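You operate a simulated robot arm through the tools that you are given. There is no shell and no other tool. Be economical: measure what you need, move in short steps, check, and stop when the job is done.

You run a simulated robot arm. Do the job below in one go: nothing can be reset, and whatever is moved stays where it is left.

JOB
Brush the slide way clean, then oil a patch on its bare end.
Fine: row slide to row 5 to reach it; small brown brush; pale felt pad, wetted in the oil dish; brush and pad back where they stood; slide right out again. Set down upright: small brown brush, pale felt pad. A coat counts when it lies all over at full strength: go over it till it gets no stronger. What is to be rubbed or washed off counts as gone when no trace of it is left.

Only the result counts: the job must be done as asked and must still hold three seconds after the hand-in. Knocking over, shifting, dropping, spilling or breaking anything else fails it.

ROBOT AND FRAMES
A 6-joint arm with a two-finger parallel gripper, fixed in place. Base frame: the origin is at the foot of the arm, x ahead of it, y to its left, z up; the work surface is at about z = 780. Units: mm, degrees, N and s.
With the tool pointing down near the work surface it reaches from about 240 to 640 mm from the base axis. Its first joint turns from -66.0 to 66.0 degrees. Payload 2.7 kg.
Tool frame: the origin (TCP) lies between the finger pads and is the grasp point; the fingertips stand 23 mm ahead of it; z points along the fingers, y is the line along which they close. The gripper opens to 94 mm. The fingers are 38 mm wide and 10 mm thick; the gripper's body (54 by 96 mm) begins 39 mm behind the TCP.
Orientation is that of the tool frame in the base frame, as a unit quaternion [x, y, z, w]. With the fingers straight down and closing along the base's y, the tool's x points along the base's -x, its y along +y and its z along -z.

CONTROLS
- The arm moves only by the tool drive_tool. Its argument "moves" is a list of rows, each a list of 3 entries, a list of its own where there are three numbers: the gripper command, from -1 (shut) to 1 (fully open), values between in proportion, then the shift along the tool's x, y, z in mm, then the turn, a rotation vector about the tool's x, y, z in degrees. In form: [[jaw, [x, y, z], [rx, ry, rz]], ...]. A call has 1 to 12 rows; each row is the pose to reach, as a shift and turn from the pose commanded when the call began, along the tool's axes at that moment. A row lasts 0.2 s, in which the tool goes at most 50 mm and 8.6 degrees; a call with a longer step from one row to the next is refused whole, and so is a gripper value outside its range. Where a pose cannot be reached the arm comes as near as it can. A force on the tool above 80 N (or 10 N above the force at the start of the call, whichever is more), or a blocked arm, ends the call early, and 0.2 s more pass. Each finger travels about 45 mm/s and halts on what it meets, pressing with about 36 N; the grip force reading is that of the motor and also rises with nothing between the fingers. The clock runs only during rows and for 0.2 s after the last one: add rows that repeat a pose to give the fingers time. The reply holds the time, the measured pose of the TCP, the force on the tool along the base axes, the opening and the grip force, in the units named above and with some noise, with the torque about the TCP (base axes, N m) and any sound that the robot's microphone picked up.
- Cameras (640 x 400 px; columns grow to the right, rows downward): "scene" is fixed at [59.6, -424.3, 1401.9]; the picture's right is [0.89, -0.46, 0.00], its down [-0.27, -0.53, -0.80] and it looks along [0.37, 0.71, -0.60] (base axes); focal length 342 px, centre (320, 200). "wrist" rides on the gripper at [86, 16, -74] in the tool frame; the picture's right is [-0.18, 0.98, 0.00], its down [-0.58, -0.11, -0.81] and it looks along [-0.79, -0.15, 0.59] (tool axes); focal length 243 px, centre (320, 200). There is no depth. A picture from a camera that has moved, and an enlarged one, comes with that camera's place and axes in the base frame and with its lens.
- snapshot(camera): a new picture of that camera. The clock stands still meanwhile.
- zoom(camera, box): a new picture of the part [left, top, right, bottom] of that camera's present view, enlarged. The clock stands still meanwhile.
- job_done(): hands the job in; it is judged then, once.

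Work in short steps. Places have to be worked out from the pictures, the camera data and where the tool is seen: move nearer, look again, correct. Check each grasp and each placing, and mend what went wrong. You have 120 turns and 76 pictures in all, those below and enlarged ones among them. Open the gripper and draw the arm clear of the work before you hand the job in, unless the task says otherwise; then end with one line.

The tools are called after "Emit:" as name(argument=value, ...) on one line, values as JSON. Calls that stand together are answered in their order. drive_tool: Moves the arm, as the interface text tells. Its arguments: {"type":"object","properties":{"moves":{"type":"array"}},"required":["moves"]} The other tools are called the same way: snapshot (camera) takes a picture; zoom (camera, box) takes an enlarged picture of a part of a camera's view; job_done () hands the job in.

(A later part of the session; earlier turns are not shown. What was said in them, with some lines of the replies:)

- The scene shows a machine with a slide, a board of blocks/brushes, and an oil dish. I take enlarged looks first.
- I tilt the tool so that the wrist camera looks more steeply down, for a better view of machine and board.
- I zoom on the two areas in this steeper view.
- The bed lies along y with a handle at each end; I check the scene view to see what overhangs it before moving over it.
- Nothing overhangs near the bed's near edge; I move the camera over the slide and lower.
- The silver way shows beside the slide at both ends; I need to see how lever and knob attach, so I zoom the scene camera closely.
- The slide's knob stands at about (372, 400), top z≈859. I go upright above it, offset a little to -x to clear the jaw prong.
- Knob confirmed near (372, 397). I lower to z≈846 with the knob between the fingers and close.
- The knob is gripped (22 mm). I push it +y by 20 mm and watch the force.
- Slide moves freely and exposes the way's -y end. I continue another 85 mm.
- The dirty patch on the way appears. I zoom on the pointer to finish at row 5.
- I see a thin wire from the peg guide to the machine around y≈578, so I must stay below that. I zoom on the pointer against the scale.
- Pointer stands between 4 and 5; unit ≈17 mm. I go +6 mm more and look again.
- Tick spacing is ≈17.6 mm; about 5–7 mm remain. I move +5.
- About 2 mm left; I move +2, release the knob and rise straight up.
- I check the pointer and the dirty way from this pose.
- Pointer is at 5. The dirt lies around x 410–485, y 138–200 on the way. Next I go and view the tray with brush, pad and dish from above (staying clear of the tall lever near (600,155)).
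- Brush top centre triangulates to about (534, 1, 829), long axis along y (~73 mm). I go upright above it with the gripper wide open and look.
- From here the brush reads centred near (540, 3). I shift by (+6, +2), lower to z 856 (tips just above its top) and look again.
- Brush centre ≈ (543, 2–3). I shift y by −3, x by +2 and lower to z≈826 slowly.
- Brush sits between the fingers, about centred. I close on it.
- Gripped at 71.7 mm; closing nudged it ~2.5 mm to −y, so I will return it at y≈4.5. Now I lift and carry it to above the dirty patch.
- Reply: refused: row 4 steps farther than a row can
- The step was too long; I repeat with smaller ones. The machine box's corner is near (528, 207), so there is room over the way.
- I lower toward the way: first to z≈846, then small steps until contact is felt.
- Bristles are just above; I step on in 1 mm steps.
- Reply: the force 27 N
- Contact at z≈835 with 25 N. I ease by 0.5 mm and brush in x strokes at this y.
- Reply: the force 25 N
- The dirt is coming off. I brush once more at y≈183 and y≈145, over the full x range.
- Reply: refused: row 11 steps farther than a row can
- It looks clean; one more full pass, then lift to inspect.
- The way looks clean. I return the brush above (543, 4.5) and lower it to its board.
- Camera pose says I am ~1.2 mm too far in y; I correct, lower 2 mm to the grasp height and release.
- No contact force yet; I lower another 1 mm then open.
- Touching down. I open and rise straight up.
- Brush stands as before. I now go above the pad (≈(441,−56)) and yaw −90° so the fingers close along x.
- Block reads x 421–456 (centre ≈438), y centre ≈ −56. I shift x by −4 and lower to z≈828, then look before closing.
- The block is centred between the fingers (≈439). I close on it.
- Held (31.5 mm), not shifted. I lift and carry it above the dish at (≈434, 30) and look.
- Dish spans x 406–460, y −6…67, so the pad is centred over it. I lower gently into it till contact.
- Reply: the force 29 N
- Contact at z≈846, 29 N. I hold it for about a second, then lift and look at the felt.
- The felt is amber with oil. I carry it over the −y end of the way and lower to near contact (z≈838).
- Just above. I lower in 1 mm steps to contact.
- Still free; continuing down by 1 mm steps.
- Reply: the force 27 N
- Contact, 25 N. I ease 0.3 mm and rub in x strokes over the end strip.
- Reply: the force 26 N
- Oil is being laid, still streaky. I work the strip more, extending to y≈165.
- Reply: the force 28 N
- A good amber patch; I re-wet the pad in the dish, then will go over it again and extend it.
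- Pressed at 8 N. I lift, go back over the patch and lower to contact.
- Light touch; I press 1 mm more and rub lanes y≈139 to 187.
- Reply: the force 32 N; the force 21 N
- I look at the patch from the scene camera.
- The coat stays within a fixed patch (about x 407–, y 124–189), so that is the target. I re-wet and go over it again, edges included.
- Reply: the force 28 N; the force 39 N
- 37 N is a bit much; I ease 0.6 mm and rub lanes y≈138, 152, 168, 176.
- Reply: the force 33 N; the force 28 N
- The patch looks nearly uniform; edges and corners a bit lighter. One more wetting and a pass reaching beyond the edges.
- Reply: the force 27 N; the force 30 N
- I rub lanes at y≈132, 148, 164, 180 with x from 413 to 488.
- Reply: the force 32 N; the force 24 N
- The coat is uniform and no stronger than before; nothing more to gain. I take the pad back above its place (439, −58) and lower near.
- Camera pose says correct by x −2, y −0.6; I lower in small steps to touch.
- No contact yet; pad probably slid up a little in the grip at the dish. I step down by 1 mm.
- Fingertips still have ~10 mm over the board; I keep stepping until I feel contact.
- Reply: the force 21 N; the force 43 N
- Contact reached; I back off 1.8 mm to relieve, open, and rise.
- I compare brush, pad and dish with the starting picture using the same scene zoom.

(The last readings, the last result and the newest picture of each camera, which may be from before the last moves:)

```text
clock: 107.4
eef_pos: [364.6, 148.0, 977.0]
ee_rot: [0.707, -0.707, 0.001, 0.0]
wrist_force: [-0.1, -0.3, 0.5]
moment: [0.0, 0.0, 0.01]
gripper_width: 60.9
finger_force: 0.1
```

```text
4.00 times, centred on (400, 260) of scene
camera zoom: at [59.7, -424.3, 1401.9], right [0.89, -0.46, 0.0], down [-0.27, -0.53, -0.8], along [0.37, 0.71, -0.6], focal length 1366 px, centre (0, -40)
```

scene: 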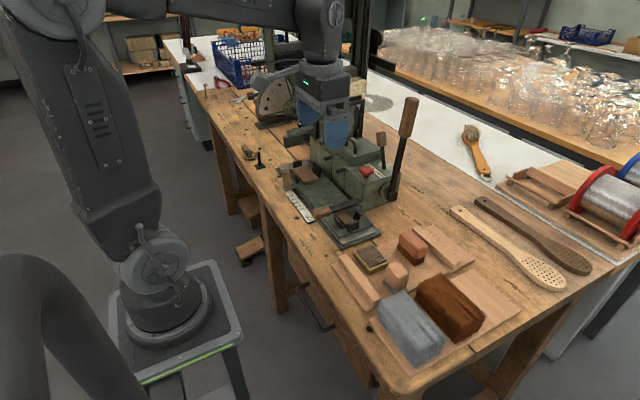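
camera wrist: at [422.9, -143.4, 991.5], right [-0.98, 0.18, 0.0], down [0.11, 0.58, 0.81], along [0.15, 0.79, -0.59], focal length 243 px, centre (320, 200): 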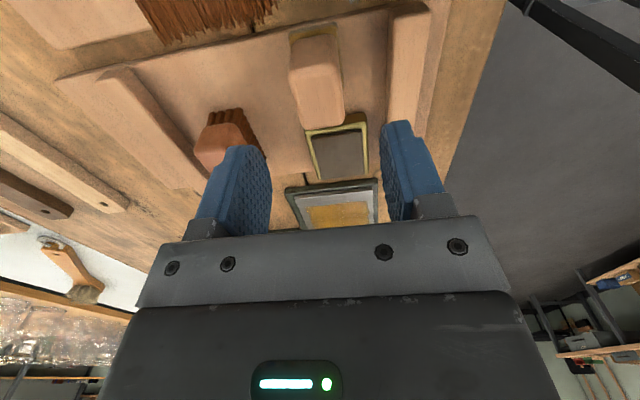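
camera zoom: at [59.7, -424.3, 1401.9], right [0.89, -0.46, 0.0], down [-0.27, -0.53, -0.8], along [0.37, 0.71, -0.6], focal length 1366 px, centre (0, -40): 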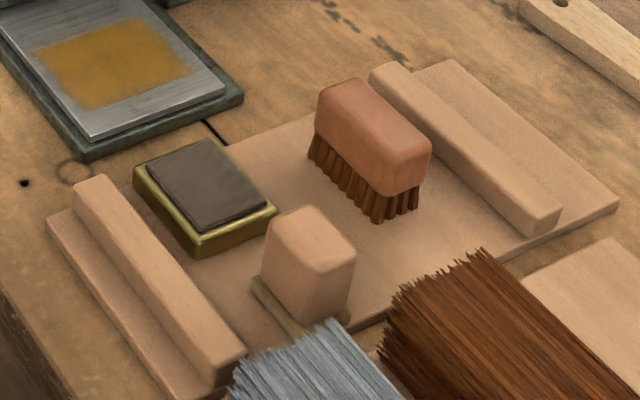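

Brush and pad stand as at the start. Now I return to the knob at (≈372, 515), yawing back +90°, at z≈965.

Emit:
drive_tool(moves=[[0, [-33, 0, 0], [0, 0, 8.2]], [0, [-66, 0, 0], [0, 0, 16.4]], [0, [-100, 0, 0], [0, 0, 24.6]], [0, [-133, 0, 0], [0, 0, 32.8]], [0, [-166, 0, 0], [0, 0, 41]], [0, [-200, 1, 0], [0, 0, 49.2]], [0, [-233, 1, 0], [0, 0, 57.4]], [0, [-266, 1, 0], [0, 0, 65.6]], [0, [-300, 1, 0], [0, 0, 73.8]], [0, [-333, 1, 0], [0, 0, 82]], [0, [-366, 1, 10], [0, 0, 90]], [0, [-366, 1, 10], [0, 0, 90]]])

Emit:
snapshot(camera="wrist")

```text
clock: 110.0
eef_pos: [362.8, 512.1, 967.1]
ee_rot: [0.001, 1.0, -0.001, 0.0]
wrist_force: [-0.3, 0.5, -0.6]
moment: [0.0, 0.04, 0.0]
gripper_width: 47.1
finger_force: 0.0
```

```text
10 pictures are left
camera wrist: at [276.2, 530.5, 1041.1], right [0.19, 0.98, 0.0], down [0.58, -0.11, 0.81], along [0.79, -0.15, -0.59], focal length 243 px, centre (320, 200)
```

wrist: 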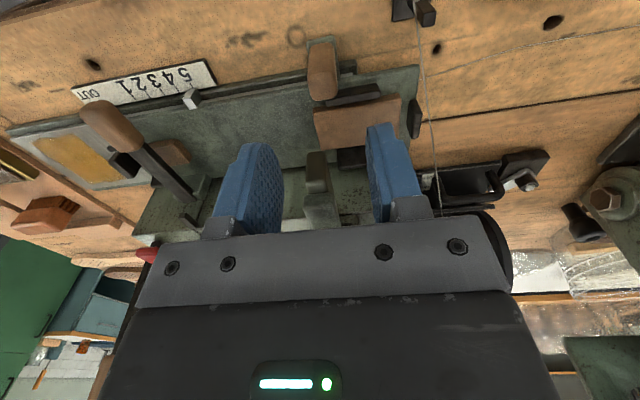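

Knob is right below (y≈513). I lower to z≈848 and grip.

Emit:
drive_tool(moves=[[0, [0, 1, 35], [0, 0, 0]], [0, [0, 1, 70], [0, 0, 0]], [0, [0, 1, 100], [0, 0, 0]], [0, [0, 1, 119], [0, 0, 0]], [0, [0, 1, 119], [0, 0, 0]], [-0.4, [0, 1, 119], [0, 0, 0]], [-0.7, [0, 1, 119], [0, 0, 0]], [-0.7, [0, 1, 119], [0, 0, 0]], [-0.7, [0, 1, 119], [0, 0, 0]]])

```text
clock: 112.0
eef_pos: [362.1, 514.1, 847.9]
ee_rot: [0.0, 1.0, 0.0, 0.0]
wrist_force: [-2.0, -6.7, -0.3]
moment: [0.62, -0.07, 0.1]
gripper_width: 22.1
finger_force: 45.3
```

Gripped. I pull −y by 110 mm.

Emit:
drive_tool(moves=[[-0.7, [0, -10, 0], [0, 0, 0]], [-0.7, [0, -20, 0], [0, 0, 0]], [-0.7, [0, -30, 0], [0, 0, 0]], [-0.7, [0, -40, 0], [0, 0, 0]], [-0.7, [0, -50, 0], [0, 0, 0]], [-0.7, [0, -60, 0], [0, 0, 0]], [-0.7, [0, -70, 0], [0, 0, 0]], [-0.7, [0, -80, 0], [0, 0, 0]], [-0.7, [0, -90, 0], [0, 0, 0]], [-0.7, [0, -100, 0], [0, 0, 0]], [-0.7, [0, -110, 0], [0, 0, 0]], [-0.7, [0, -110, 0], [0, 0, 0]]])

Emit:
drive_tool(moves=[[-0.7, [0, -3, 0], [0, 0, 0]], [-0.7, [0, -6, 0], [0, 0, 0]], [-0.7, [0, -8, 0], [0, 0, 0]], [-0.7, [0, -9, 0], [0, 0, 0]], [-0.7, [0, -9, 0], [0, 0, 0]]])

Emit:
snapshot(camera="wrist")

```text
clock: 114.6
eef_pos: [363.3, 404.1, 848.6]
ee_rot: [0.0, 1.0, 0.0, 0.001]
wrist_force: [-1.6, -1.3, 3.1]
moment: [0.14, -0.14, -0.01]
gripper_width: 21.8
finger_force: 45.0
```

```text
clock: 115.8
eef_pos: [362.6, 394.4, 846.8]
ee_rot: [0.0, 1.0, 0.0, 0.0]
wrist_force: [-0.7, -0.5, 2.3]
moment: [-0.47, -0.98, -0.14]
gripper_width: 21.7
finger_force: 45.0
```

```text
9 pictures are left
camera wrist: at [276.8, 411.5, 922.4], right [0.18, 0.98, 0.0], down [0.58, -0.11, 0.81], along [0.79, -0.15, -0.59], focal length 243 px, centre (320, 200)
```

wrist: 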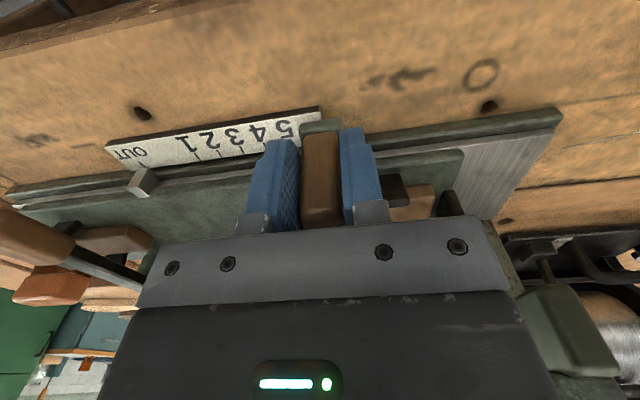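

Back near the original knob position. I pull a few mm more to feel whether the end stop is reached ("right out").

Emit:
drive_tool(moves=[[-0.7, [0, -1.5, 0], [0, 0, 0]], [-0.7, [0, -3, 0], [0, 0, 0]], [-0.7, [0, -3, 0], [0, 0, 0]]])

Emit:
zoom(camera="wrist", box=[90, 120, 220, 220])

```text
clock: 116.6
eef_pos: [363.6, 394.6, 846.9]
ee_rot: [-0.002, 1.0, 0.003, 0.001]
wrist_force: [6.7, 30.3, -8.2]
moment: [-1.32, 1.29, -0.26]
gripper_width: 21.8
finger_force: 44.8
```

```text
4.00 times, centred on (155, 170) of wrist
camera zoom: at [276.7, 410.8, 922.4], right [0.18, 0.98, 0.0], down [0.58, -0.11, 0.81], along [0.79, -0.14, -0.59], focal length 970 px, centre (980, 320)
```

zoom: 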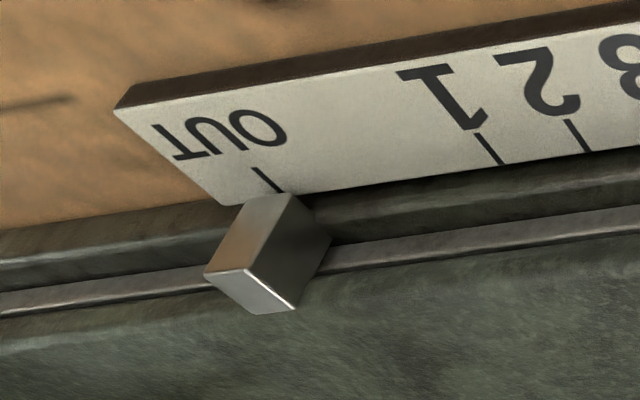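

End stop felt (30 N) and the pointer is at OUT. I relieve, release, and rise clear.

Emit:
drive_tool(moves=[[-0.7, [0, 1.5, 0], [0, 0, 0]], [-0.7, [0, 2, 0], [0, 0, 0]], [-0.2, [0, 2, 0], [0, 0, 0]], [0, [0, 2, 0], [0, 0, 0]], [0, [0, 2, 0], [0, 0, 0]], [0, [0, 2, -35], [0, 0, 0]], [0, [0, 2, -75], [0, 0, 0]], [0.5, [10, -20, -115], [0, 0, 0]], [1, [20, -60, -145], [0, 0, 0]], [1, [30, -100, -170], [0, 0, 0]], [1, [30, -140, -190], [0, 0, 0]], [1, [30, -140, -190], [0, 0, 0]]])

Emit:
zoom(camera="scene", box=[230, 130, 470, 310])

Emit:
snapshot(camera="wrist")

```text
refused: row 9 steps farther than a row can; nothing moved
```

```text
2.22 times, centred on (350, 220) of scene
camera zoom: at [60.0, -423.5, 1402.2], right [0.89, -0.46, 0.0], down [-0.27, -0.53, -0.8], along [0.37, 0.71, -0.6], focal length 759 px, centre (253, 156)
```

zoom: 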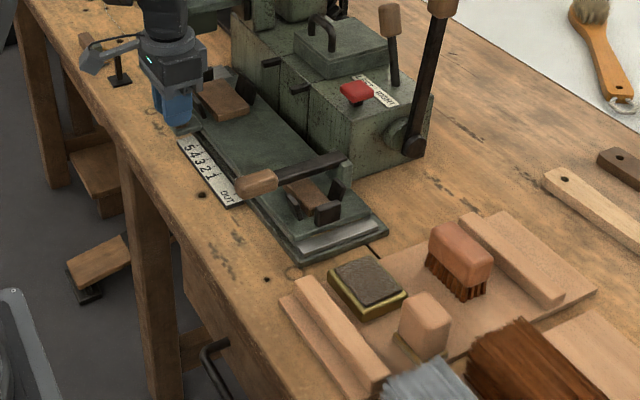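

```text
6 pictures are left
camera wrist: at [276.7, 410.8, 922.4], right [0.18, 0.98, 0.0], down [0.58, -0.11, 0.81], along [0.79, -0.14, -0.59], focal length 243 px, centre (320, 200)
```

wrist: 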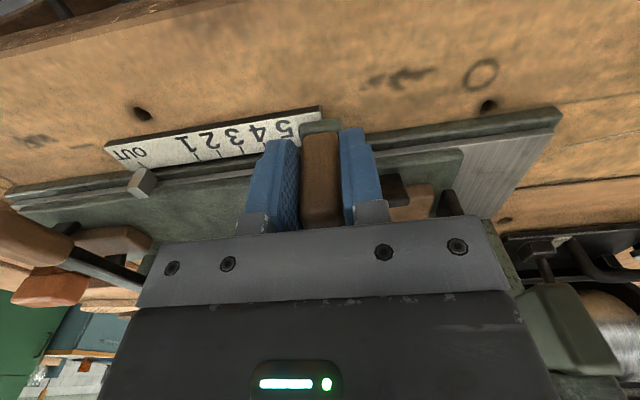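

The call was refused for a long step; I repeat with shorter ones.

Emit:
drive_tool(moves=[[-0.7, [0, 1.5, 0], [0, 0, 0]], [-0.7, [0, 2, 0], [0, 0, 0]], [-0.2, [0, 2, 0], [0, 0, 0]], [0, [0, 2, 0], [0, 0, 0]], [0, [0, 2, 0], [0, 0, 0]], [0, [0, 2, -35], [0, 0, 0]], [0, [0, 2, -75], [0, 0, 0]], [0.5, [10, -15, -110], [0, 0, 0]], [1, [15, -45, -140], [0, 0, 0]], [1, [20, -80, -160], [0, 0, 0]], [1, [20, -115, -180], [0, 0, 0]], [1, [20, -115, -180], [0, 0, 0]]])

Emit:
snapshot(camera="wrist")

Emit:
zoom(camera="scene", box=[230, 130, 470, 310])

```text
clock: 119.2
eef_pos: [340.8, 276.2, 1028.0]
ee_rot: [0.0, 1.0, 0.0, 0.0]
wrist_force: [-1.4, 0.3, 0.4]
moment: [-0.02, 0.04, -0.02]
gripper_width: 94.0
finger_force: 0.0
```

```text
5 pictures are left
camera wrist: at [256.1, 293.1, 1102.8], right [0.18, 0.98, 0.0], down [0.58, -0.11, 0.81], along [0.79, -0.15, -0.59], focal length 243 px, centre (320, 200)
```

wrist: 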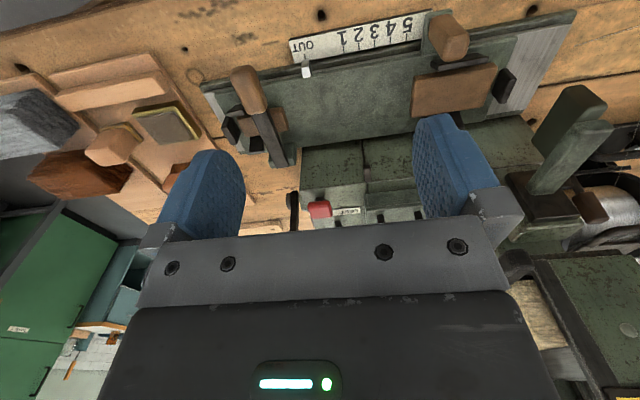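

```text
2.22 times, centred on (350, 220) of scene
camera zoom: at [59.6, -424.4, 1401.9], right [0.89, -0.46, 0.0], down [-0.27, -0.53, -0.8], along [0.37, 0.71, -0.6], focal length 759 px, centre (253, 156)
```

zoom: 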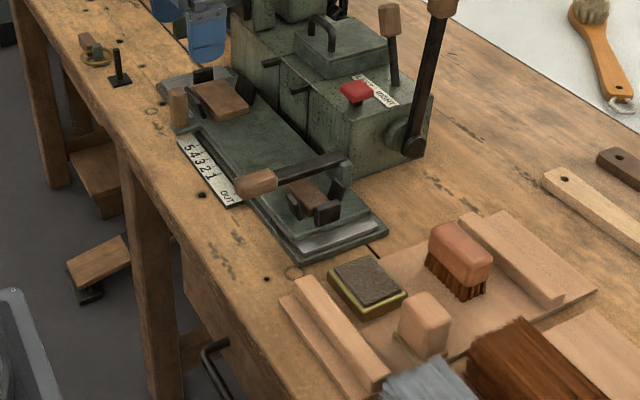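

Everything is in place: the slide is at OUT, the brush and pad stand upright in their spots, and the gripper is open and clear. I hand the job in.

Emit:
job_done()

```text
The job is handed in.
```

I brushed the slide way until no dirt showed. I then oiled the patch on its bare end, going over it until it got no stronger. The small brown brush and pale felt pad stand upright where they were, and the slide is right out at OUT.
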